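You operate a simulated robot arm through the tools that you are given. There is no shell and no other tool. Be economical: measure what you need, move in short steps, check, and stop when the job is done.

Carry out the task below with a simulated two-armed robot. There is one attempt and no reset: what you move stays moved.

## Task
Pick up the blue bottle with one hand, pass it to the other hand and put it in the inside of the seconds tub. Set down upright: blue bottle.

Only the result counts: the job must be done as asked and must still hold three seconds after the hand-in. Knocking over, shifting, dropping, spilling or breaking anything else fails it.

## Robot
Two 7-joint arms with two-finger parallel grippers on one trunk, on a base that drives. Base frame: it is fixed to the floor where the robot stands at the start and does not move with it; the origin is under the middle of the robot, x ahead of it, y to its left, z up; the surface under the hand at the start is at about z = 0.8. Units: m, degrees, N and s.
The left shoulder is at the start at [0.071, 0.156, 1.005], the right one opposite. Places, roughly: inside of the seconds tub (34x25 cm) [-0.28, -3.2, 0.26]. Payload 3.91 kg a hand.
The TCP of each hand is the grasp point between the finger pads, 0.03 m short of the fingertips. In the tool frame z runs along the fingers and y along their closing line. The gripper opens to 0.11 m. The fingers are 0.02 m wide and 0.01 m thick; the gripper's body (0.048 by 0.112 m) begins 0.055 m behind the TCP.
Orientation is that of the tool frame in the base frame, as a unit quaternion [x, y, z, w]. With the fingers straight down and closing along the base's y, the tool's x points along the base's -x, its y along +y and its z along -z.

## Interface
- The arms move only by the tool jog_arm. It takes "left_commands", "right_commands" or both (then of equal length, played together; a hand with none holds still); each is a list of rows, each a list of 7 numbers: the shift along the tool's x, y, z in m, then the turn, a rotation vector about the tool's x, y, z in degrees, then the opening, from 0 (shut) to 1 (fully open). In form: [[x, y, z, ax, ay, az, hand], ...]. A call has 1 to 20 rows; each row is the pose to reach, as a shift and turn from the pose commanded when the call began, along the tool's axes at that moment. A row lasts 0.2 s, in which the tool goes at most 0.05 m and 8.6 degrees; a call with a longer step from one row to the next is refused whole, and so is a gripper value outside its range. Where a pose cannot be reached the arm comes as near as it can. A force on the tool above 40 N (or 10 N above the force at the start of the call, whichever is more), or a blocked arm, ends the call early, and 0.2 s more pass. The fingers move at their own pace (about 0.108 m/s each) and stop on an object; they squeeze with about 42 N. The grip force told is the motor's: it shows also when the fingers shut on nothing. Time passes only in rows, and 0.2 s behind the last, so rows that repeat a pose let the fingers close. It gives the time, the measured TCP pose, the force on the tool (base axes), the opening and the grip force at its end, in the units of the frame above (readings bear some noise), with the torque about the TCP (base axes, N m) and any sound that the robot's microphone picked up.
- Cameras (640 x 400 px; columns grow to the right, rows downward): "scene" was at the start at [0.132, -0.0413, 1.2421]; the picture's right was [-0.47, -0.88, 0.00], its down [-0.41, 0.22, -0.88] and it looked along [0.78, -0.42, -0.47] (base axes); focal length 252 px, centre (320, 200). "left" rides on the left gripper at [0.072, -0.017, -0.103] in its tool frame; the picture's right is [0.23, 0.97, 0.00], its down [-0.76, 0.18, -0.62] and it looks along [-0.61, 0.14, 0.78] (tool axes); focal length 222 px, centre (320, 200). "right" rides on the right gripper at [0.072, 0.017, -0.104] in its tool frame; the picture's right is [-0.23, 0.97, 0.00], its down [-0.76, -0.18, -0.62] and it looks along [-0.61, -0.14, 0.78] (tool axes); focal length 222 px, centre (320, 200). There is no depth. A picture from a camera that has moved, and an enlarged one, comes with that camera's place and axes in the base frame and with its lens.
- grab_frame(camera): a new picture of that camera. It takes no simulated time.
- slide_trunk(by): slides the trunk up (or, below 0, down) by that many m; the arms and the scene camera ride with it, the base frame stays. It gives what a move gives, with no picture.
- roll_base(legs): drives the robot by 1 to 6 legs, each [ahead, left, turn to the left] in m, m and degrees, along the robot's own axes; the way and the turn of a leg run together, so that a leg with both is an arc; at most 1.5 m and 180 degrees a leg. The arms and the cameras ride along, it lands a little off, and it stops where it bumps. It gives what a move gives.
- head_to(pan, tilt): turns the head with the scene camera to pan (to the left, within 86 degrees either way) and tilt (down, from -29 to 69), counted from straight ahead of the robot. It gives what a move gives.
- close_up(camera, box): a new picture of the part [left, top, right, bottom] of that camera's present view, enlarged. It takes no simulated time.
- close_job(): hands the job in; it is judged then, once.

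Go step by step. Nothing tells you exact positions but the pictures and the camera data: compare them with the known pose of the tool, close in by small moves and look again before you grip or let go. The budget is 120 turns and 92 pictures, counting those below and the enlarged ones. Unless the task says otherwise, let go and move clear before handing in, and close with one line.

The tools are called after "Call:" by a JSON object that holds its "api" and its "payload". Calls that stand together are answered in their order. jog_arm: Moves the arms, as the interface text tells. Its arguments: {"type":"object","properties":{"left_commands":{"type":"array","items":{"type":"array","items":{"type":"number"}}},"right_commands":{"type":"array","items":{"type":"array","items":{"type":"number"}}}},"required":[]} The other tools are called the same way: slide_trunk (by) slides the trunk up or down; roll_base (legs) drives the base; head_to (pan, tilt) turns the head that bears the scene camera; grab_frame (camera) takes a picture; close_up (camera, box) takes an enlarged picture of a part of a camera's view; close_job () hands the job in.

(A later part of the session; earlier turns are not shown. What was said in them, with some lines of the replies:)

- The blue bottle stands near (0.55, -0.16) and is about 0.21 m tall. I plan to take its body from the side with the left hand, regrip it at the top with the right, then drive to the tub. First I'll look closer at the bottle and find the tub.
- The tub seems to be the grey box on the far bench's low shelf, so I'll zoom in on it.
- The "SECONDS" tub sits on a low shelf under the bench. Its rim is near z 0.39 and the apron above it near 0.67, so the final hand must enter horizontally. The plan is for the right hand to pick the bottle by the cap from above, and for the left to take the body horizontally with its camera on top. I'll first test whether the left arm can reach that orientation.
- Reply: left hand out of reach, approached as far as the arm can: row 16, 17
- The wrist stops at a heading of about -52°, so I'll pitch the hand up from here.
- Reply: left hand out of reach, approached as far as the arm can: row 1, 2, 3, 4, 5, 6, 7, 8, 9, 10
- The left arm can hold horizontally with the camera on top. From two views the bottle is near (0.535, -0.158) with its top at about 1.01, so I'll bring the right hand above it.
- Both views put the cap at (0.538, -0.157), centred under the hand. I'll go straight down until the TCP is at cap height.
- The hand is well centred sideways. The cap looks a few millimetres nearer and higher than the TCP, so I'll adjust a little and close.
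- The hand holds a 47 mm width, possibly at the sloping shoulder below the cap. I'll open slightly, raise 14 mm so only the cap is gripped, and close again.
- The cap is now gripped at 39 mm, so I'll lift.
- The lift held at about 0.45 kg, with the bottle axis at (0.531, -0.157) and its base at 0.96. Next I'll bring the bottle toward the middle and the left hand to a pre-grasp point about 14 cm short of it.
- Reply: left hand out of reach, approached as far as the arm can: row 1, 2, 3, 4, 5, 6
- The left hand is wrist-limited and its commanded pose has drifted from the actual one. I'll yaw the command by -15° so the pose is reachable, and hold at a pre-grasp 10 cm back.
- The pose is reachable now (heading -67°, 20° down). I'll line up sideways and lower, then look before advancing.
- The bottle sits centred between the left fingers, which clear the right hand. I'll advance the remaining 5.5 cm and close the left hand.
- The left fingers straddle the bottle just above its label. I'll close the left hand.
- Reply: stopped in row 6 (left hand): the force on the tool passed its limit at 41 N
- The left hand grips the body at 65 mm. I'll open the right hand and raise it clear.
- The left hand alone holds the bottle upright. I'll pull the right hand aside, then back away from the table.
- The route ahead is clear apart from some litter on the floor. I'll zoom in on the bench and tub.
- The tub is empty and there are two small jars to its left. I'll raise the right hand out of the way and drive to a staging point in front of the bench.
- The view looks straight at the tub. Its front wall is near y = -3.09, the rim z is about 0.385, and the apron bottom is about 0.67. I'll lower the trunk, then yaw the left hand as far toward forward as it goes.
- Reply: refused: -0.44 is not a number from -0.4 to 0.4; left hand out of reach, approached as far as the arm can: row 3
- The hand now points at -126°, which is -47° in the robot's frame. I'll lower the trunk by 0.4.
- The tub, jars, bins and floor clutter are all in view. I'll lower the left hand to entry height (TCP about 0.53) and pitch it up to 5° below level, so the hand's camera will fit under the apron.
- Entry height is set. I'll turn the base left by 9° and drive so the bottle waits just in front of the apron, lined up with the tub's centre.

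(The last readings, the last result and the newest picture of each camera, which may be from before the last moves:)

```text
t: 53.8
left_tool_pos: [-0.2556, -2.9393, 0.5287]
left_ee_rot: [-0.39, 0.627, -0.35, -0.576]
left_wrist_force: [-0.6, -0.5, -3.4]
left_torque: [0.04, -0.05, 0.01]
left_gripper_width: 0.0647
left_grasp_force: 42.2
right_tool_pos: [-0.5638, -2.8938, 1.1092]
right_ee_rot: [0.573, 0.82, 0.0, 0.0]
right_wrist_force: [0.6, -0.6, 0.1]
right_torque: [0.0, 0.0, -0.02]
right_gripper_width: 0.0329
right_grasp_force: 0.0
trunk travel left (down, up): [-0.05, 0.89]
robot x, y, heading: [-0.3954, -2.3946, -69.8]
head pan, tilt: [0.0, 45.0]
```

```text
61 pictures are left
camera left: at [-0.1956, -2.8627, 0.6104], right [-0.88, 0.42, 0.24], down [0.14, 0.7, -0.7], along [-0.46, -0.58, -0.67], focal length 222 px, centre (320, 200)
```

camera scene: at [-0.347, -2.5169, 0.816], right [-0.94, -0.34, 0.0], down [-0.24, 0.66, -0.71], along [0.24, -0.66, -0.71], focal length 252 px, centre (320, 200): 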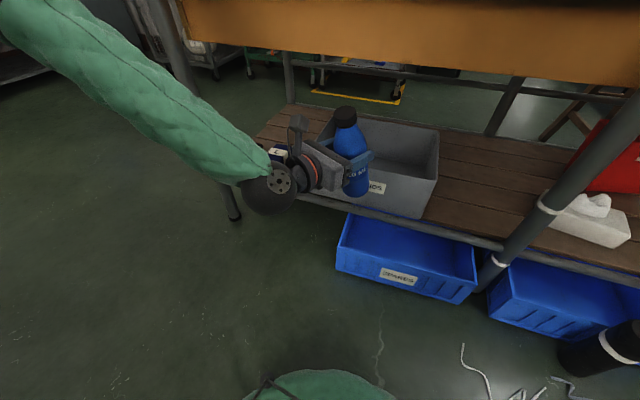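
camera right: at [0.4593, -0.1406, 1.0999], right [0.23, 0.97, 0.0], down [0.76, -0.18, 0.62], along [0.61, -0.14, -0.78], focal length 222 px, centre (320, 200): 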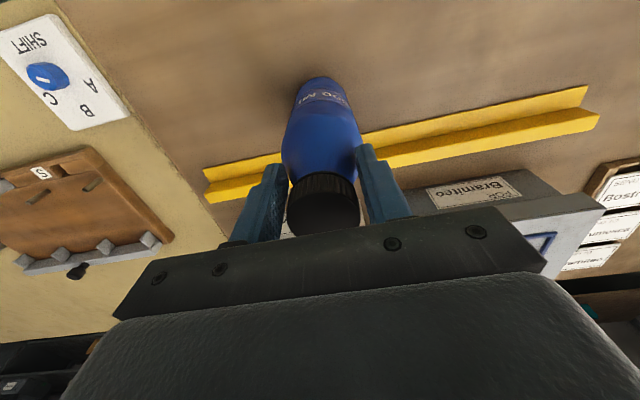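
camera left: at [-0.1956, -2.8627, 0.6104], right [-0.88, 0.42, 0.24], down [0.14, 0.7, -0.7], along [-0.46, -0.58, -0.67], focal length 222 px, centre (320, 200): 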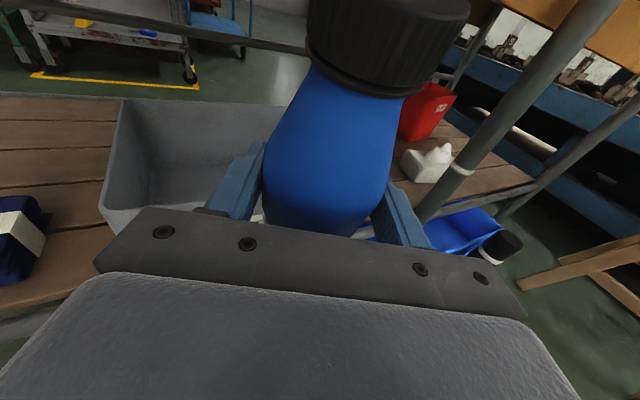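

The alignment looks right. I'll zoom in to check the rim and apron heights before entering.

Call:
{"api": "close_up", "payload": {"camera": "scene", "box": [240, 80, 460, 230]}}

```text
2.67 times, centred on (350, 155) of scene
camera zoom: at [-0.347, -2.5169, 0.816], right [-0.94, -0.34, 0.0], down [-0.24, 0.66, -0.71], along [0.24, -0.66, -0.71], focal length 672 px, centre (240, 320)
```

zoom: 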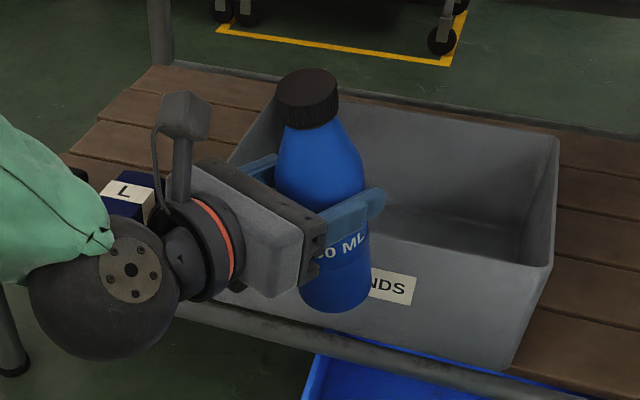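

My measurements give a rim at z 0.39, tub front y -3.087, tub rear y -3.35, right side x -0.457, and apron bottom about 0.66. I'll level the hand to p = 0, raise it slightly to centre it in the gap, then check.

Call:
{"api": "jog_arm", "payload": {"left_commands": [[0.005, 0, 0, 0, 2.5, 0, 0.4], [0.01, 0, 0, 0, 5, 0, 0.4]]}}

Call:
{"api": "roll_base", "payload": {"legs": [[0.06, -0.028, 0]]}}

Call:
{"api": "close_up", "payload": {"camera": "scene", "box": [220, 20, 480, 220]}}

Call:
{"api": "grab_frame", "payload": {"camera": "left"}}

```text
t: 54.4
left_tool_pos: [-0.2552, -2.9413, 0.5383]
left_ee_rot: [0.375, -0.601, 0.367, 0.603]
left_wrist_force: [-0.8, -0.5, -3.2]
left_torque: [0.04, -0.02, -0.03]
left_gripper_width: 0.0646
left_grasp_force: 41.6
right_tool_pos: [-0.5636, -2.8934, 1.1081]
right_ee_rot: [0.574, 0.819, 0.002, 0.0]
right_wrist_force: [0.4, 0.4, 0.5]
right_torque: [-0.01, -0.01, 0.01]
right_gripper_width: 0.0332
right_grasp_force: 0.1
trunk travel left (down, up): [-0.05, 0.89]
robot x, y, heading: [-0.3922, -2.3974, -69.8]
head pan, tilt: [0.0, 45.0]
```

```text
t: 55.4
left_tool_pos: [-0.2608, -3.0074, 0.5383]
left_ee_rot: [0.374, -0.601, 0.367, 0.603]
left_wrist_force: [-0.1, -0.1, -4.2]
left_torque: [0.07, -0.05, 0.0]
left_gripper_width: 0.0648
left_grasp_force: 42.3
right_tool_pos: [-0.5692, -2.9612, 1.1076]
right_ee_rot: [0.574, 0.819, 0.001, -0.001]
right_wrist_force: [0.0, -0.5, 0.1]
right_torque: [0.0, 0.0, -0.02]
right_gripper_width: 0.0328
right_grasp_force: 0.1
trunk travel left (down, up): [-0.05, 0.89]
robot x, y, heading: [-0.3982, -2.462, -69.9]
head pan, tilt: [0.0, 45.0]
```

```text
2.00 times, centred on (350, 120) of scene
camera zoom: at [-0.352, -2.5839, 0.816], right [-0.94, -0.34, 0.0], down [-0.24, 0.66, -0.71], along [0.24, -0.66, -0.71], focal length 504 px, centre (260, 360)
```

zoom: 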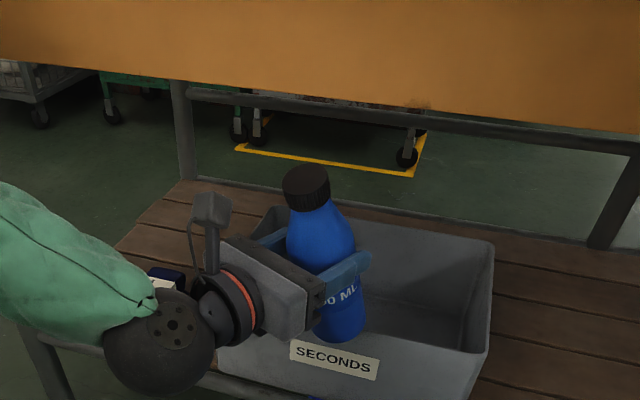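

```text
58 pictures are left
camera left: at [-0.1981, -2.9244, 0.6113], right [-0.87, 0.44, 0.24], down [0.12, 0.64, -0.76], along [-0.48, -0.63, -0.61], focal length 222 px, centre (320, 200)
```

left: 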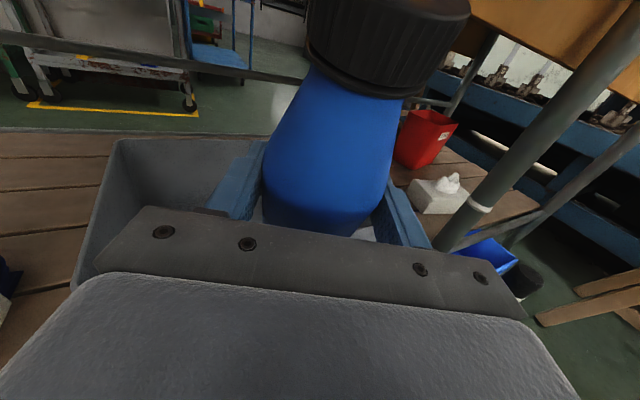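

The heights look clear and the bottle is at the mouth of the gap. I'll drive another 10 cm toward the tub.

Call:
{"api": "roll_base", "payload": {"legs": [[0.045, -0.022, 0], [0.045, -0.022, 0]]}}

Call:
{"api": "close_up", "payload": {"camera": "scene", "box": [220, 20, 480, 220]}}

Call:
{"api": "grab_frame", "payload": {"camera": "left"}}

```text
t: 56.9
left_tool_pos: [-0.269, -3.1082, 0.5384]
left_ee_rot: [0.374, -0.601, 0.367, 0.603]
left_wrist_force: [0.8, -0.1, -5.2]
left_torque: [0.07, -0.03, -0.02]
left_gripper_width: 0.065
left_grasp_force: 42.2
right_tool_pos: [-0.5798, -3.0618, 1.1086]
right_ee_rot: [0.573, 0.819, 0.001, -0.001]
right_wrist_force: [1.1, -0.1, 0.1]
right_torque: [0.03, 0.01, -0.01]
right_gripper_width: 0.033
right_grasp_force: 0.0
trunk travel left (down, up): [-0.05, 0.89]
robot x, y, heading: [-0.4064, -2.5631, -69.9]
head pan, tilt: [0.0, 45.0]
```

```text
2.00 times, centred on (350, 120) of scene
camera zoom: at [-0.3616, -2.6845, 0.816], right [-0.94, -0.34, 0.0], down [-0.24, 0.67, -0.71], along [0.24, -0.66, -0.71], focal length 504 px, centre (260, 360)
```

zoom: 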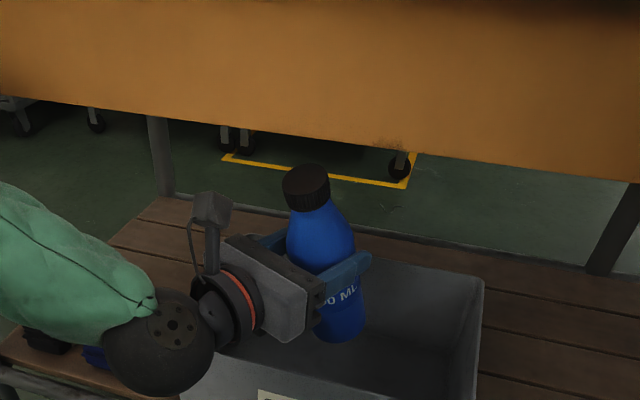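

```text
56 pictures are left
camera left: at [-0.208, -3.0251, 0.6113], right [-0.87, 0.44, 0.24], down [0.12, 0.64, -0.76], along [-0.48, -0.63, -0.61], focal length 222 px, centre (320, 200)
```

left: 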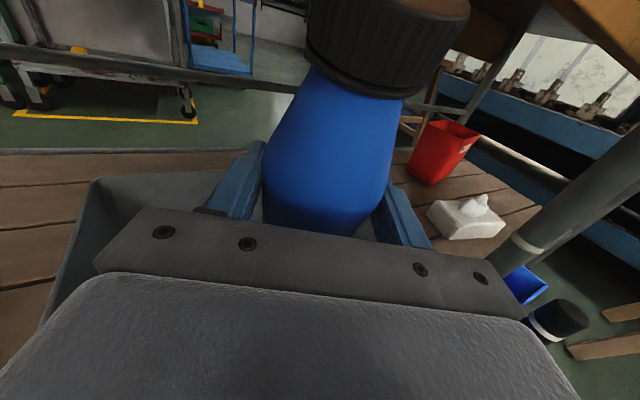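

The bottle passes under the apron and over the rim without touching. I'll extend the arm 11 cm to the middle of the tub.

Call:
{"api": "jog_arm", "payload": {"left_commands": [[0, -0.01, 0.026, 0, 0, 0, 0.4], [0, -0.02, 0.052, 0, 0, 0, 0.4], [0, -0.03, 0.078, 0, 0, 0, 0.4], [0, -0.041, 0.105, 0, 0, 0, 0.4]]}}

Call:
{"api": "close_up", "payload": {"camera": "scene", "box": [220, 60, 480, 260]}}

Call:
{"api": "grab_frame", "payload": {"camera": "left"}}

```text
t: 57.9
left_tool_pos: [-0.2827, -3.2198, 0.5378]
left_ee_rot: [0.374, -0.602, 0.366, 0.603]
left_wrist_force: [0.4, 0.1, -4.1]
left_torque: [0.05, -0.05, 0.02]
left_gripper_width: 0.0649
left_grasp_force: 42.5
right_tool_pos: [-0.579, -3.061, 1.1085]
right_ee_rot: [0.574, 0.819, 0.0, -0.001]
right_wrist_force: [0.3, -0.3, 0.1]
right_torque: [0.03, 0.03, -0.03]
right_gripper_width: 0.0329
right_grasp_force: 0.0
trunk travel left (down, up): [-0.05, 0.89]
robot x, y, heading: [-0.4103, -2.559, -70.2]
head pan, tilt: [0.0, 45.0]
```

```text
2.00 times, centred on (350, 160) of scene
camera zoom: at [-0.3615, -2.6843, 0.816], right [-0.94, -0.34, 0.0], down [-0.24, 0.66, -0.71], along [0.24, -0.66, -0.71], focal length 504 px, centre (260, 280)
```

zoom: 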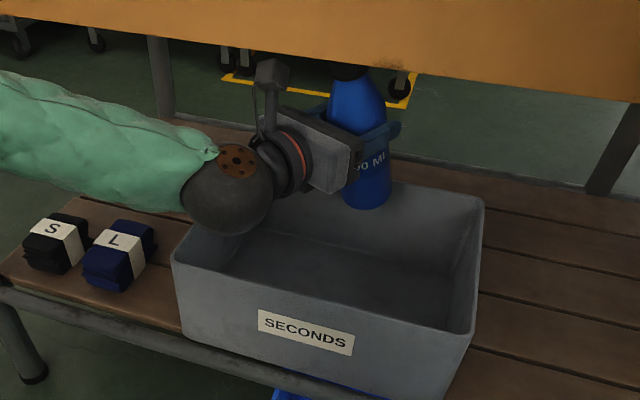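

```text
54 pictures are left
camera left: at [-0.219, -3.1377, 0.6114], right [-0.87, 0.44, 0.24], down [0.12, 0.64, -0.76], along [-0.48, -0.63, -0.61], focal length 222 px, centre (320, 200)
```

left: 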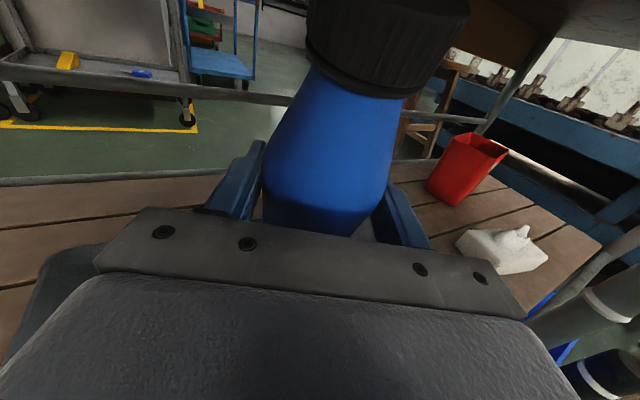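

The bottle is over the tub's centre, which I measure at (-0.28, -3.21). I'll lower while pitching back to p = 20, so the bottle ends upright with its base about 3 cm above the tub floor. Then I'll check the wrist's clearance over the rim.

Call:
{"api": "jog_arm", "payload": {"left_commands": [[-0.02, 0, 0.004, 0, -3.4, 0, 0.4], [-0.04, 0, 0.008, 0, -6.8, 0, 0.4], [-0.06, 0, 0.012, 0, -10.2, 0, 0.4], [-0.08, 0, 0.016, 0, -13.6, 0, 0.4], [-0.095, 0, 0.02, 0, -17, 0, 0.4], [-0.11, 0, 0.022, 0, -20, 0, 0.4]]}}

Call:
{"api": "grab_frame", "payload": {"camera": "scene"}}

Call:
{"api": "close_up", "payload": {"camera": "scene", "box": [280, 80, 440, 200]}}

Call:
{"api": "grab_frame", "payload": {"camera": "left"}}

```text
t: 59.3
left_tool_pos: [-0.1945, -3.2253, 0.3834]
left_ee_rot: [-0.489, 0.668, -0.301, -0.473]
left_wrist_force: [-28.4, 7.0, -19.1]
left_torque: [-1.3, 0.99, 2.82]
left_gripper_width: 0.0649
left_grasp_force: 42.4
right_tool_pos: [-0.4906, -3.1045, 1.0953]
right_ee_rot: [0.519, 0.855, -0.001, -0.004]
right_wrist_force: [1.0, 1.3, 0.9]
right_torque: [-0.14, 0.14, -0.01]
right_gripper_width: 0.0334
right_grasp_force: 0.0
trunk travel left (down, up): [-0.05, 0.89]
robot x, y, heading: [-0.395, -2.588, -62.4]
head pan, tilt: [0.0, 45.0]
stopped in row 6 (left hand): the force on the tool passed its limit at 202 N (the readings are from after the stop); the commanded pose is now the measured one
```

```text
53 pictures are left
camera scene: at [-0.3253, -2.7036, 0.7994], right [-0.89, -0.46, 0.01], down [-0.33, 0.63, -0.7], along [0.32, -0.63, -0.71], focal length 252 px, centre (320, 200)
```

scene: 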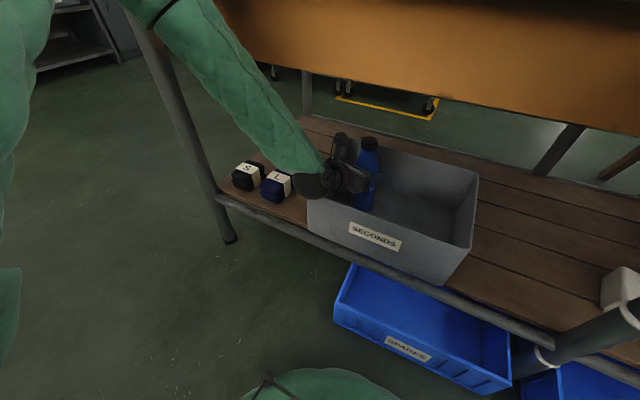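

```text
3.33 times, centred on (360, 140) of scene
camera zoom: at [-0.3253, -2.7036, 0.7994], right [-0.89, -0.46, 0.01], down [-0.33, 0.63, -0.7], along [0.32, -0.63, -0.71], focal length 840 px, centre (187, 400)
```

zoom: 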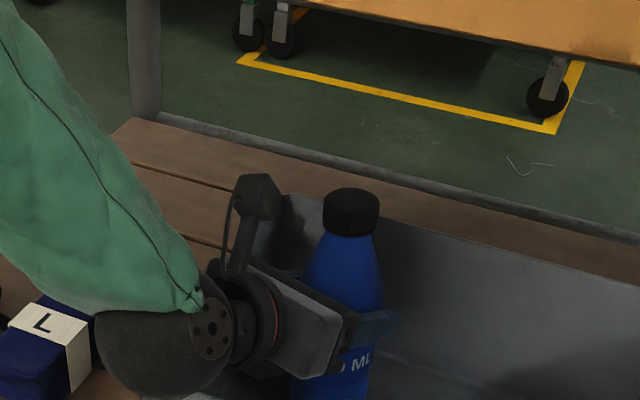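

```text
51 pictures are left
camera left: at [-0.149, -3.1687, 0.4889], right [-0.93, 0.25, 0.27], down [0.1, 0.88, -0.46], along [-0.35, -0.41, -0.84], focal length 222 px, centre (320, 200)
```

left: 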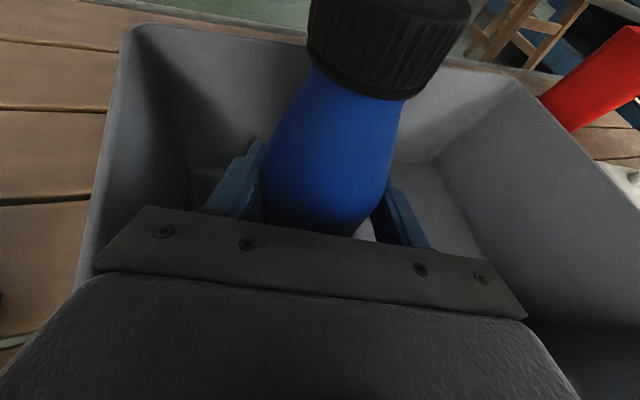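

The arm met something on the way down. The base was nudged to -62.4° and the bottle is now near (-0.195, -3.225) at floor height, inside the tub but close to its left wall. I'll hold still and re-read the forces before doing anything else.

Call:
{"api": "jog_arm", "payload": {"left_commands": [[0, 0, 0, 0, 0, 0, 0.4]]}}

Call:
{"api": "close_up", "payload": {"camera": "scene", "box": [280, 110, 440, 230]}}

Call:
{"api": "head_to", "payload": {"pan": 10, "tilt": 35}}

Call:
{"api": "grab_frame", "payload": {"camera": "scene"}}

```text
t: 59.9
left_tool_pos: [-0.1949, -3.215, 0.3863]
left_ee_rot: [-0.494, 0.669, -0.295, -0.469]
left_wrist_force: [-3.5, 0.8, -4.4]
left_torque: [0.03, -0.04, 0.13]
left_gripper_width: 0.065
left_grasp_force: 42.3
right_tool_pos: [-0.4902, -3.1059, 1.1043]
right_ee_rot: [0.518, 0.856, -0.002, -0.004]
right_wrist_force: [1.3, 0.3, 0.2]
right_torque: [-0.03, 0.09, 0.02]
right_gripper_width: 0.0329
right_grasp_force: 0.1
trunk travel left (down, up): [-0.05, 0.89]
robot x, y, heading: [-0.3914, -2.5888, -62.3]
head pan, tilt: [0.0, 45.0]
stopped in row 1 (left hand): the arm was blocked; the commanded pose is now the measured one
```

```text
3.33 times, centred on (360, 170) of scene
camera zoom: at [-0.3265, -2.7022, 0.8106], right [-0.89, -0.47, 0.01], down [-0.33, 0.63, -0.7], along [0.32, -0.63, -0.71], focal length 840 px, centre (187, 300)
```

zoom: 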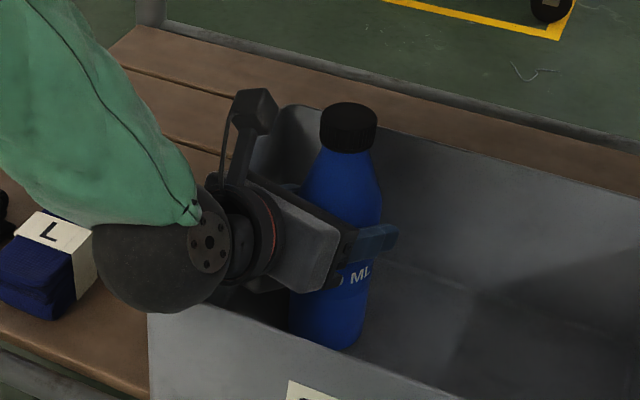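

```text
t: 60.6
left_tool_pos: [-0.1952, -3.2158, 0.3893]
left_ee_rot: [-0.494, 0.669, -0.296, -0.47]
left_wrist_force: [0.2, -0.9, -4.1]
left_torque: [0.04, -0.02, -0.01]
left_gripper_width: 0.0652
left_grasp_force: 41.9
right_tool_pos: [-0.4916, -3.1034, 1.1049]
right_ee_rot: [0.517, 0.856, -0.001, -0.002]
right_wrist_force: [-0.2, -1.1, -0.3]
right_torque: [-0.01, 0.0, 0.0]
right_gripper_width: 0.0329
right_grasp_force: 0.0
trunk travel left (down, up): [-0.05, 0.89]
robot x, y, heading: [-0.3928, -2.5883, -62.2]
head pan, tilt: [10.0, 35.0]
```

```text
49 pictures are left
camera scene: at [-0.3102, -2.6999, 0.8246], right [-0.79, -0.61, 0.01], down [-0.36, 0.45, -0.82], along [0.5, -0.65, -0.58], focal length 252 px, centre (320, 200)
```

scene: 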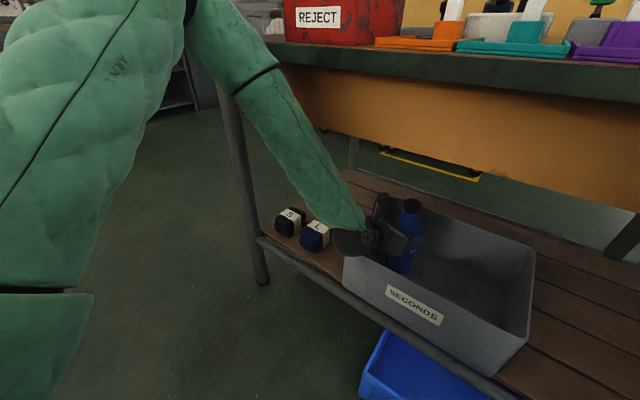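

Forces have relaxed to just the bottle's weight, so it hangs about 6 mm above the tub floor. The forearm was rubbing the apron. I'll trim the bottle's tilt (roll 4°, pitch 2.5°) in place.

Call:
{"api": "jog_arm", "payload": {"left_commands": [[0, 0, 0, 0, 1.2, 2.1, 0.4], [0, 0, 0, 0, 2.4, 4.2, 0.4]]}}

Call:
{"api": "close_up", "payload": {"camera": "scene", "box": [330, 160, 490, 300]}}

Call:
{"api": "grab_frame", "payload": {"camera": "left"}}

```text
t: 61.2
left_tool_pos: [-0.1949, -3.2341, 0.4164]
left_ee_rot: [-0.453, 0.675, -0.337, -0.474]
left_wrist_force: [1.2, 1.8, -2.8]
left_torque: [0.07, -0.04, -0.01]
left_gripper_width: 0.0648
left_grasp_force: 42.0
right_tool_pos: [-0.5004, -3.1115, 1.1124]
right_ee_rot: [0.52, 0.854, 0.001, 0.0]
right_wrist_force: [-0.2, 0.3, 0.4]
right_torque: [-0.02, 0.0, 0.03]
right_gripper_width: 0.0329
right_grasp_force: 0.0
trunk travel left (down, up): [-0.05, 0.89]
robot x, y, heading: [-0.3945, -2.5973, -62.8]
head pan, tilt: [10.0, 35.0]
```

```text
2.86 times, centred on (410, 230) of scene
camera zoom: at [-0.3146, -2.7062, 0.8351], right [-0.8, -0.61, 0.0], down [-0.35, 0.46, -0.82], along [0.5, -0.65, -0.57], focal length 720 px, centre (63, 114)
```

zoom: 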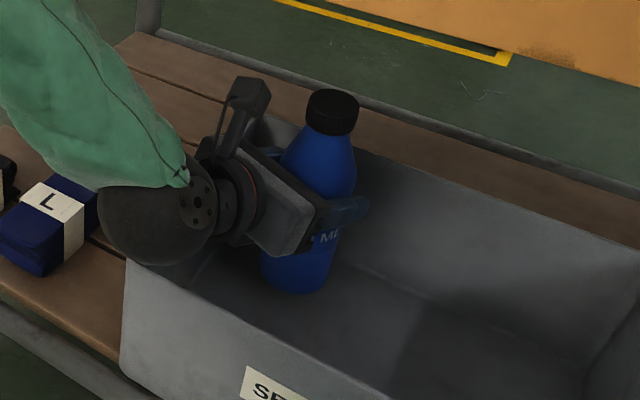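

```text
47 pictures are left
camera left: at [-0.1536, -3.1714, 0.5184], right [-0.94, 0.29, 0.19], down [0.15, 0.84, -0.53], along [-0.31, -0.46, -0.83], focal length 222 px, centre (320, 200)
```

left: 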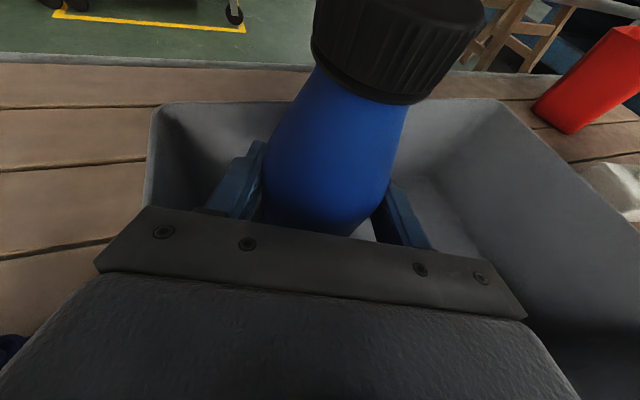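

Contact has released. The bottle is nearly upright at (-0.195, -3.234) with its base at about 0.293. I'll shift 4 cm toward the tub's middle, trim the tilt, then lower with the trunk so the forearm moves away from the apron.

Call:
{"api": "jog_arm", "payload": {"left_commands": [[0.002, 0.015, 0.007, 0, -0.4, -0.5, 0.4], [0.004, 0.03, 0.014, 0, -0.8, -1, 0.4], [0.006, 0.045, 0.02, 0, -1.2, -1.6, 0.4]]}}

Call:
{"api": "grab_frame", "payload": {"camera": "scene"}}

```text
t: 61.7
left_tool_pos: [-0.1839, -3.2185, 0.3991]
left_ee_rot: [-0.478, 0.661, -0.33, -0.475]
left_wrist_force: [-79.0, -34.4, 46.3]
left_torque: [2.84, -4.04, 1.8]
left_gripper_width: 0.0653
left_grasp_force: 42.0
right_tool_pos: [-0.4685, -3.1114, 1.1106]
right_ee_rot: [0.504, 0.864, -0.002, -0.001]
right_wrist_force: [0.3, 0.9, 0.5]
right_torque: [-0.12, 0.03, 0.0]
right_gripper_width: 0.033
right_grasp_force: 0.2
trunk travel left (down, up): [-0.05, 0.89]
robot x, y, heading: [-0.3884, -2.5952, -60.5]
head pan, tilt: [10.0, 35.0]
stopped in row 2 (left hand): the force on the tool passed its limit at 176 N (the readings are from after the stop); the commanded pose is now the measured one
```

```text
46 pictures are left
camera scene: at [-0.3003, -2.7012, 0.8291], right [-0.77, -0.64, 0.01], down [-0.37, 0.44, -0.82], along [0.52, -0.63, -0.58], focal length 252 px, centre (320, 200)
```

scene: 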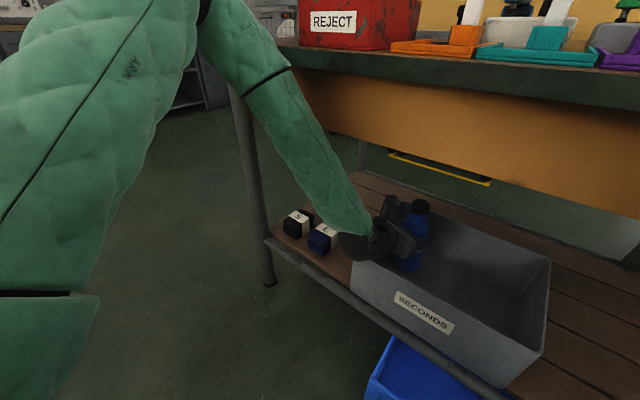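

The hand touched the tub's left wall and the base yawed again. Using the base is gentler than the arm here, so I'll translate it slightly right and back, which relieves both the wall contact and the apron contact.

Call:
{"api": "roll_base", "payload": {"legs": [[-0.02, -0.017, 0], [-0.022, -0.017, 0]]}}

Call:
{"api": "grab_frame", "payload": {"camera": "scene"}}

Call:
{"api": "grab_frame", "payload": {"camera": "left"}}

```text
t: 63.0
left_tool_pos: [-0.2412, -3.2051, 0.4033]
left_ee_rot: [-0.474, 0.667, -0.332, -0.469]
left_wrist_force: [-1.1, 0.5, -4.4]
left_torque: [0.06, -0.01, 0.04]
left_gripper_width: 0.065
left_grasp_force: 42.2
right_tool_pos: [-0.5308, -3.097, 1.1098]
right_ee_rot: [0.506, 0.863, 0.002, 0.0]
right_wrist_force: [-0.1, 0.2, 0.0]
right_torque: [0.0, 0.0, -0.02]
right_gripper_width: 0.0331
right_grasp_force: 0.0
trunk travel left (down, up): [-0.05, 0.89]
robot x, y, heading: [-0.4358, -2.5788, -60.9]
head pan, tilt: [10.0, 35.0]
```

```text
45 pictures are left
camera scene: at [-0.3569, -2.6863, 0.831], right [-0.77, -0.63, 0.0], down [-0.36, 0.44, -0.82], along [0.52, -0.63, -0.57], focal length 252 px, centre (320, 200)
```

scene: 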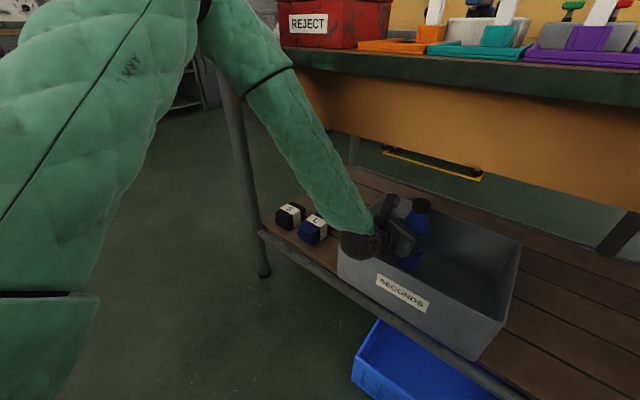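

```text
44 pictures are left
camera left: at [-0.1997, -3.1433, 0.5058], right [-0.94, 0.25, 0.22], down [0.11, 0.86, -0.51], along [-0.31, -0.45, -0.83], focal length 222 px, centre (320, 200)
```

left: 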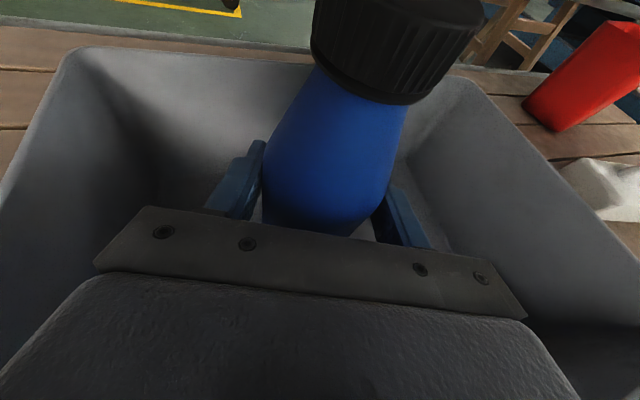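

Free again: only the bottle's weight is felt, it is upright, and the tub hasn't moved. The base should be about 2 cm above the floor, so I'll lower with the trunk in small steps.

Call:
{"api": "slide_trunk", "payload": {"by": -0.014}}

Call:
{"api": "slide_trunk", "payload": {"by": -0.004}}

Call:
{"api": "grab_frame", "payload": {"camera": "scene"}}

Call:
{"api": "close_up", "payload": {"camera": "scene", "box": [320, 170, 480, 300]}}

```text
t: 63.6
left_tool_pos: [-0.2403, -3.2058, 0.3883]
left_ee_rot: [-0.474, 0.667, -0.332, -0.469]
left_wrist_force: [0.0, 0.8, -3.8]
left_torque: [0.06, 0.01, -0.03]
left_gripper_width: 0.0651
left_grasp_force: 41.7
right_tool_pos: [-0.5297, -3.0964, 1.0952]
right_ee_rot: [0.506, 0.863, 0.001, 0.0]
right_wrist_force: [-0.9, 0.5, 0.4]
right_torque: [0.01, 0.0, -0.02]
right_gripper_width: 0.033
right_grasp_force: 0.0
trunk travel left (down, up): [-0.036, 0.904]
robot x, y, heading: [-0.4364, -2.5742, -60.7]
head pan, tilt: [10.0, 35.0]
```

```text
t: 64.1
left_tool_pos: [-0.2401, -3.2049, 0.386]
left_ee_rot: [-0.473, 0.666, -0.333, -0.471]
left_wrist_force: [-0.5, -0.3, -5.4]
left_torque: [-0.01, 0.0, -0.02]
left_gripper_width: 0.065
left_grasp_force: 41.7
right_tool_pos: [-0.5312, -3.0965, 1.0914]
right_ee_rot: [0.506, 0.863, 0.001, 0.001]
right_wrist_force: [-0.2, -0.1, -0.2]
right_torque: [0.01, -0.02, -0.02]
right_gripper_width: 0.0328
right_grasp_force: 0.0
trunk travel left (down, up): [-0.032, 0.908]
robot x, y, heading: [-0.4404, -2.572, -60.9]
head pan, tilt: [10.0, 35.0]
```

```text
43 pictures are left
camera scene: at [-0.3571, -2.6858, 0.8133], right [-0.77, -0.63, 0.0], down [-0.36, 0.44, -0.82], along [0.52, -0.63, -0.57], focal length 252 px, centre (320, 200)
```

scene: 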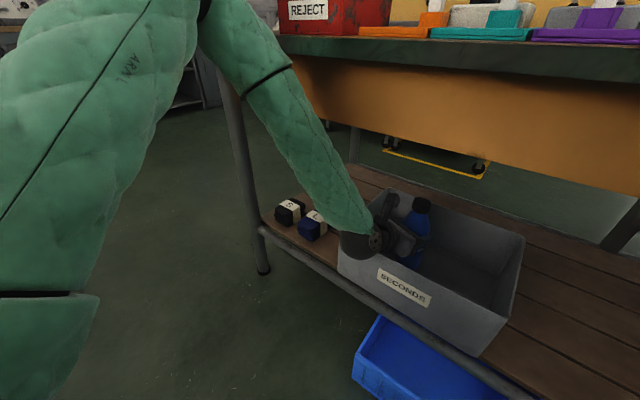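

```text
3.08 times, centred on (400, 235) of scene
camera zoom: at [-0.3571, -2.6858, 0.8133], right [-0.77, -0.63, 0.0], down [-0.36, 0.44, -0.82], along [0.52, -0.63, -0.57], focal length 775 px, centre (74, 92)
```

zoom: 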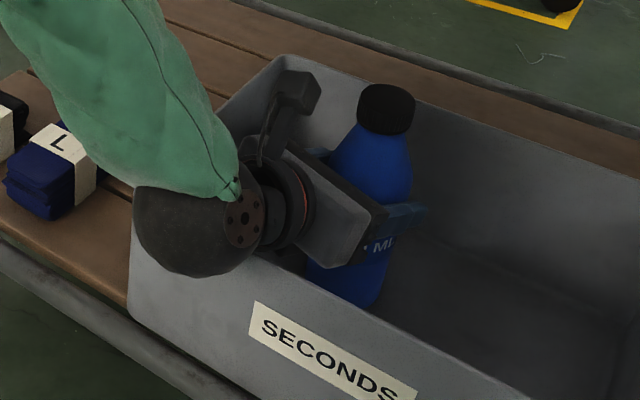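

Everything is still clear and the base is a few millimetres above the floor. I'll keep stepping down to contact.

Call:
{"api": "slide_trunk", "payload": {"by": -0.003}}

Call:
{"api": "slide_trunk", "payload": {"by": -0.003}}

```text
t: 64.6
left_tool_pos: [-0.2401, -3.2056, 0.3874]
left_ee_rot: [-0.473, 0.665, -0.336, -0.471]
left_wrist_force: [-0.2, -0.4, -4.5]
left_torque: [0.01, -0.01, -0.01]
left_gripper_width: 0.0651
left_grasp_force: 41.9
right_tool_pos: [-0.5304, -3.0951, 1.0913]
right_ee_rot: [0.505, 0.863, 0.001, 0.001]
right_wrist_force: [0.9, 0.6, 0.3]
right_torque: [0.02, 0.0, -0.04]
right_gripper_width: 0.0332
right_grasp_force: 0.1
trunk travel left (down, up): [-0.029, 0.911]
robot x, y, heading: [-0.4393, -2.575, -61.0]
head pan, tilt: [10.0, 35.0]
```

```text
t: 65.2
left_tool_pos: [-0.2408, -3.2057, 0.3866]
left_ee_rot: [-0.47, 0.665, -0.337, -0.473]
left_wrist_force: [0.2, -0.5, -3.9]
left_torque: [0.02, -0.01, 0.02]
left_gripper_width: 0.065
left_grasp_force: 42.2
right_tool_pos: [-0.5314, -3.092, 1.0887]
right_ee_rot: [0.506, 0.863, 0.001, 0.003]
right_wrist_force: [0.2, 0.6, 1.0]
right_torque: [-0.02, -0.02, 0.0]
right_gripper_width: 0.033
right_grasp_force: 0.1
trunk travel left (down, up): [-0.026, 0.914]
robot x, y, heading: [-0.4377, -2.5717, -60.8]
head pan, tilt: [10.0, 35.0]
```

The TCP stays at 0.387 while the trunk moves, so the wrist ring is resting on the front rim with the bottle only about 3 mm above the floor. I'll unload that slightly and open the fingers in place.

Call:
{"api": "slide_trunk", "payload": {"by": 0.005}}

Call:
{"api": "jog_arm", "payload": {"left_commands": [[0, 0, 0, 0, 0, 0, 0.62], [0, 0, 0, 0, 0, 0, 0.7], [0, 0, 0, 0, 0, 0, 0.8], [0, 0, 0, 0, 0, 0, 0.85], [0, 0, 0, 0, 0, 0, 0.85]]}}

Call:
{"api": "close_up", "payload": {"camera": "scene", "box": [320, 170, 480, 300]}}

Call:
{"api": "grab_frame", "payload": {"camera": "left"}}

```text
t: 65.7
left_tool_pos: [-0.2402, -3.2053, 0.3853]
left_ee_rot: [-0.472, 0.666, -0.334, -0.471]
left_wrist_force: [0.1, 0.0, -4.2]
left_torque: [0.02, 0.0, 0.03]
left_gripper_width: 0.0651
left_grasp_force: 41.9
right_tool_pos: [-0.5311, -3.0939, 1.0899]
right_ee_rot: [0.506, 0.862, 0.001, 0.002]
right_wrist_force: [-0.1, -0.3, 0.3]
right_torque: [-0.02, -0.02, 0.01]
right_gripper_width: 0.0331
right_grasp_force: 0.0
trunk travel left (down, up): [-0.031, 0.909]
robot x, y, heading: [-0.4368, -2.5768, -60.9]
head pan, tilt: [10.0, 35.0]
```

```text
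t: 66.9
left_tool_pos: [-0.2402, -3.2058, 0.3857]
left_ee_rot: [-0.472, 0.667, -0.333, -0.47]
left_wrist_force: [0.0, -0.3, 0.3]
left_torque: [0.03, -0.03, -0.01]
left_gripper_width: 0.0935
left_grasp_force: 0.2
right_tool_pos: [-0.5306, -3.0948, 1.0908]
right_ee_rot: [0.506, 0.862, 0.0, 0.002]
right_wrist_force: [-0.3, -0.1, 0.0]
right_torque: [-0.01, -0.01, 0.02]
right_gripper_width: 0.0331
right_grasp_force: 0.1
trunk travel left (down, up): [-0.031, 0.909]
robot x, y, heading: [-0.4391, -2.5742, -60.7]
head pan, tilt: [10.0, 35.0]
```

```text
3.08 times, centred on (400, 235) of scene
camera zoom: at [-0.3577, -2.6846, 0.8124], right [-0.77, -0.63, 0.0], down [-0.36, 0.44, -0.82], along [0.52, -0.64, -0.57], focal length 775 px, centre (74, 92)
```

zoom: 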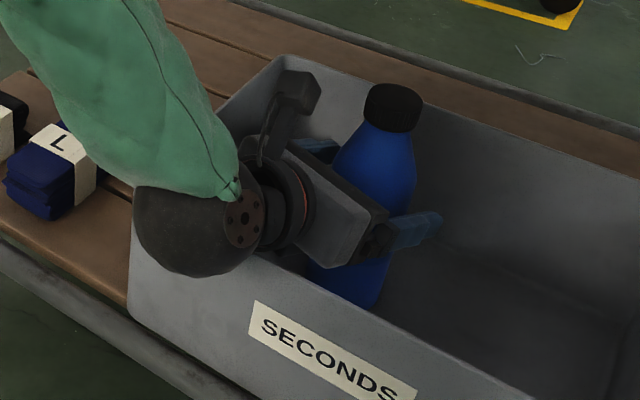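

```text
40 pictures are left
camera left: at [-0.2001, -3.1427, 0.4889], right [-0.94, 0.25, 0.21], down [0.11, 0.85, -0.51], along [-0.31, -0.46, -0.83], focal length 222 px, centre (320, 200)
```

left: 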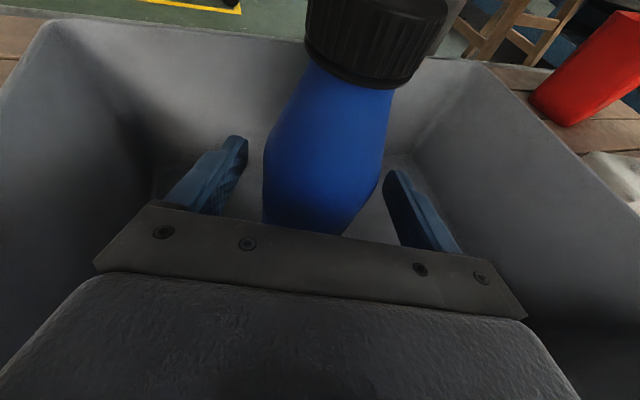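

The bottle stands free on the tub floor. I'll back out in small alternating steps, raising the trunk and rolling the base straight back along the fingers' direction.

Call:
{"api": "slide_trunk", "payload": {"by": 0.015}}

```text
t: 67.5
left_tool_pos: [-0.2405, -3.2036, 0.3967]
left_ee_rot: [-0.474, 0.667, -0.332, -0.469]
left_wrist_force: [0.8, -0.5, 0.1]
left_torque: [-0.03, 0.03, 0.0]
left_gripper_width: 0.0937
left_grasp_force: 0.0
right_tool_pos: [-0.5312, -3.0972, 1.1039]
right_ee_rot: [0.506, 0.862, 0.002, 0.0]
right_wrist_force: [0.6, 0.5, -1.1]
right_torque: [-0.01, 0.0, 0.02]
right_gripper_width: 0.0329
right_grasp_force: 0.0
trunk travel left (down, up): [-0.046, 0.894]
robot x, y, heading: [-0.4376, -2.5736, -61.0]
head pan, tilt: [10.0, 35.0]
```

Call:
{"api": "roll_base", "payload": {"legs": [[-0.0266, 0.03, 0]]}}

Call:
{"api": "slide_trunk", "payload": {"by": 0.02}}

Call:
{"api": "close_up", "payload": {"camera": "scene", "box": [300, 150, 500, 310]}}

Call:
{"api": "grab_frame", "payload": {"camera": "left"}}

```text
t: 68.4
left_tool_pos: [-0.2298, -3.1778, 0.4]
left_ee_rot: [-0.472, 0.665, -0.334, -0.472]
left_wrist_force: [0.3, -0.1, -1.1]
left_torque: [-0.01, -0.01, -0.02]
left_gripper_width: 0.0936
left_grasp_force: 0.0
right_tool_pos: [-0.52, -3.0649, 1.1042]
right_ee_rot: [0.507, 0.862, 0.001, 0.0]
right_wrist_force: [0.0, -0.3, -0.2]
right_torque: [0.01, -0.03, -0.04]
right_gripper_width: 0.0331
right_grasp_force: 0.0
trunk travel left (down, up): [-0.046, 0.894]
robot x, y, heading: [-0.4259, -2.5457, -60.5]
head pan, tilt: [10.0, 35.0]
stopped in leg 1: the force on the tool passed its limit at 96 N (the readings are from after the stop); the commanded pose is now the measured one
```

```text
t: 69.1
left_tool_pos: [-0.2298, -3.1772, 0.4197]
left_ee_rot: [-0.473, 0.665, -0.335, -0.471]
left_wrist_force: [-0.6, 0.1, -0.5]
left_torque: [0.02, 0.0, -0.02]
left_gripper_width: 0.0936
left_grasp_force: 0.0
right_tool_pos: [-0.5186, -3.0655, 1.1255]
right_ee_rot: [0.506, 0.862, 0.001, 0.0]
right_wrist_force: [0.2, -0.9, 0.3]
right_torque: [0.0, -0.01, 0.01]
right_gripper_width: 0.0329
right_grasp_force: 0.1
trunk travel left (down, up): [-0.066, 0.874]
robot x, y, heading: [-0.4274, -2.5452, -60.8]
head pan, tilt: [10.0, 35.0]
```

```text
2.50 times, centred on (400, 230) of scene
camera zoom: at [-0.3467, -2.6557, 0.8468], right [-0.78, -0.63, 0.0], down [-0.36, 0.45, -0.82], along [0.52, -0.63, -0.57], focal length 630 px, centre (120, 125)
```

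zoom: 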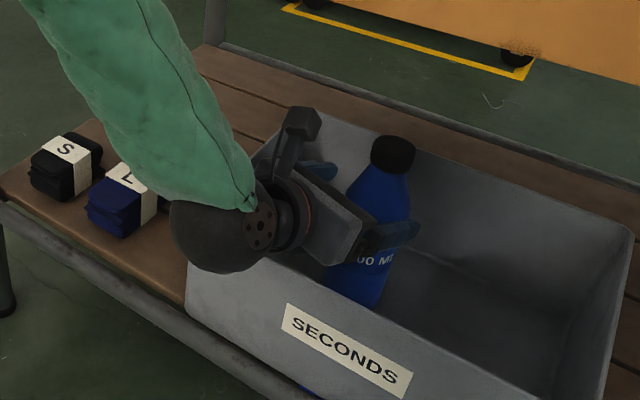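

```text
38 pictures are left
camera left: at [-0.1896, -3.1152, 0.5224], right [-0.94, 0.25, 0.21], down [0.11, 0.85, -0.51], along [-0.31, -0.46, -0.83], focal length 222 px, centre (320, 200)
```

left: 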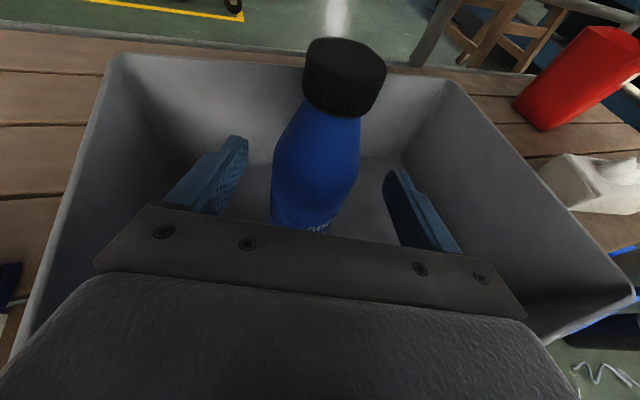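

The gripper brushed the rim, but the tub corners measure the same and the bottle stands. I'll raise more before backing further.

Call:
{"api": "slide_trunk", "payload": {"by": 0.03}}

Call:
{"api": "roll_base", "payload": {"legs": [[-0.0266, 0.03, 0]]}}

Call:
{"api": "close_up", "payload": {"camera": "scene", "box": [300, 150, 500, 310]}}

```text
t: 69.9
left_tool_pos: [-0.2304, -3.1779, 0.4495]
left_ee_rot: [-0.473, 0.665, -0.335, -0.471]
left_wrist_force: [0.7, 0.4, 0.0]
left_torque: [-0.02, 0.0, 0.0]
left_gripper_width: 0.0934
left_grasp_force: 0.0
right_tool_pos: [-0.5193, -3.0653, 1.1547]
right_ee_rot: [0.507, 0.862, 0.001, 0.001]
right_wrist_force: [0.1, -0.6, -0.7]
right_torque: [0.05, 0.0, 0.01]
right_gripper_width: 0.0329
right_grasp_force: 0.0
trunk travel left (down, up): [-0.096, 0.844]
robot x, y, heading: [-0.4258, -2.5416, -60.6]
head pan, tilt: [10.0, 35.0]
```

```text
t: 70.7
left_tool_pos: [-0.2158, -3.1395, 0.4501]
left_ee_rot: [-0.472, 0.665, -0.335, -0.472]
left_wrist_force: [-0.3, 0.4, 0.1]
left_torque: [0.02, 0.01, -0.02]
left_gripper_width: 0.0934
left_grasp_force: 0.1
right_tool_pos: [-0.5055, -3.0257, 1.1554]
right_ee_rot: [0.506, 0.863, 0.0, 0.001]
right_wrist_force: [0.5, -0.9, -0.7]
right_torque: [-0.03, 0.01, -0.01]
right_gripper_width: 0.0327
right_grasp_force: 0.2
trunk travel left (down, up): [-0.096, 0.844]
robot x, y, heading: [-0.4167, -2.5103, -60.6]
head pan, tilt: [10.0, 35.0]
```

```text
2.50 times, centred on (400, 230) of scene
camera zoom: at [-0.3339, -2.6172, 0.877], right [-0.77, -0.63, 0.0], down [-0.36, 0.44, -0.82], along [0.52, -0.63, -0.57], focal length 630 px, centre (120, 125)
```

zoom: 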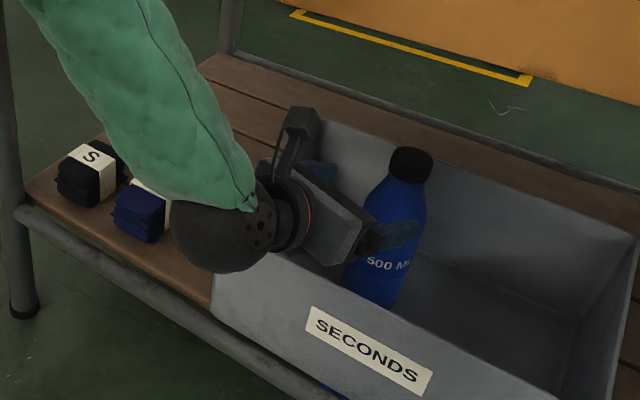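

The fingers are clear of the bottle and above the rim. I'll roll straight back out of the bench.

Call:
{"api": "roll_base", "payload": {"legs": [[-0.131, 0.073, 0], [-0.25, 0.14, 0]]}}

Call:
{"api": "head_to", "payload": {"pan": -25, "tilt": 38}}

Call:
{"api": "grab_frame", "payload": {"camera": "scene"}}

```text
t: 73.7
left_tool_pos: [-0.2198, -2.7014, 0.4503]
left_ee_rot: [-0.473, 0.664, -0.336, -0.472]
left_wrist_force: [0.0, -0.2, -0.4]
left_torque: [-0.01, 0.0, -0.01]
left_gripper_width: 0.0934
left_grasp_force: 0.2
right_tool_pos: [-0.509, -2.5857, 1.1559]
right_ee_rot: [0.506, 0.862, 0.0, 0.001]
right_wrist_force: [0.8, 0.4, -0.1]
right_torque: [-0.01, 0.03, 0.0]
right_gripper_width: 0.0329
right_grasp_force: 0.1
trunk travel left (down, up): [-0.096, 0.844]
robot x, y, heading: [-0.4204, -2.0713, -60.9]
head pan, tilt: [10.0, 35.0]
```

```text
t: 74.7
left_tool_pos: [-0.2199, -2.7004, 0.4505]
left_ee_rot: [-0.472, 0.665, -0.335, -0.472]
left_wrist_force: [0.7, -0.9, 0.2]
left_torque: [-0.01, 0.02, 0.02]
left_gripper_width: 0.0935
left_grasp_force: 0.0
right_tool_pos: [-0.5076, -2.5867, 1.1546]
right_ee_rot: [0.506, 0.862, 0.0, 0.001]
right_wrist_force: [0.1, 0.0, 0.4]
right_torque: [0.0, 0.0, 0.0]
right_gripper_width: 0.0329
right_grasp_force: 0.1
trunk travel left (down, up): [-0.096, 0.844]
robot x, y, heading: [-0.4181, -2.0651, -61.1]
head pan, tilt: [-25.0, 38.0]
```

```text
36 pictures are left
camera scene: at [-0.3857, -2.1956, 0.8724], right [-1.0, -0.07, 0.0], down [-0.05, 0.61, -0.79], along [0.06, -0.79, -0.62], focal length 252 px, centre (320, 200)
```

scene: 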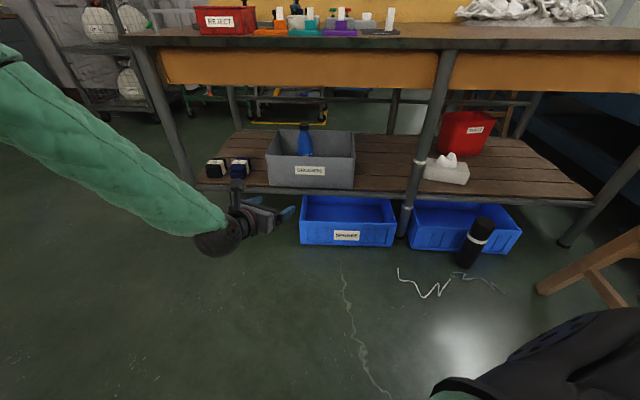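

The bottle stands upright in the SECONDS tub, both hands are clear, and nothing else looks disturbed, so I'm handing in.

Call:
{"api": "close_job", "payload": {}}

```text
The job is handed in.
```

The blue bottle was picked up with the right hand, passed to the left, and set down upright in the seconds tub. On the way in and out, the left arm bumped the bench and the tub rim. The tub corners measured the same afterwards, and nothing else looked disturbed.
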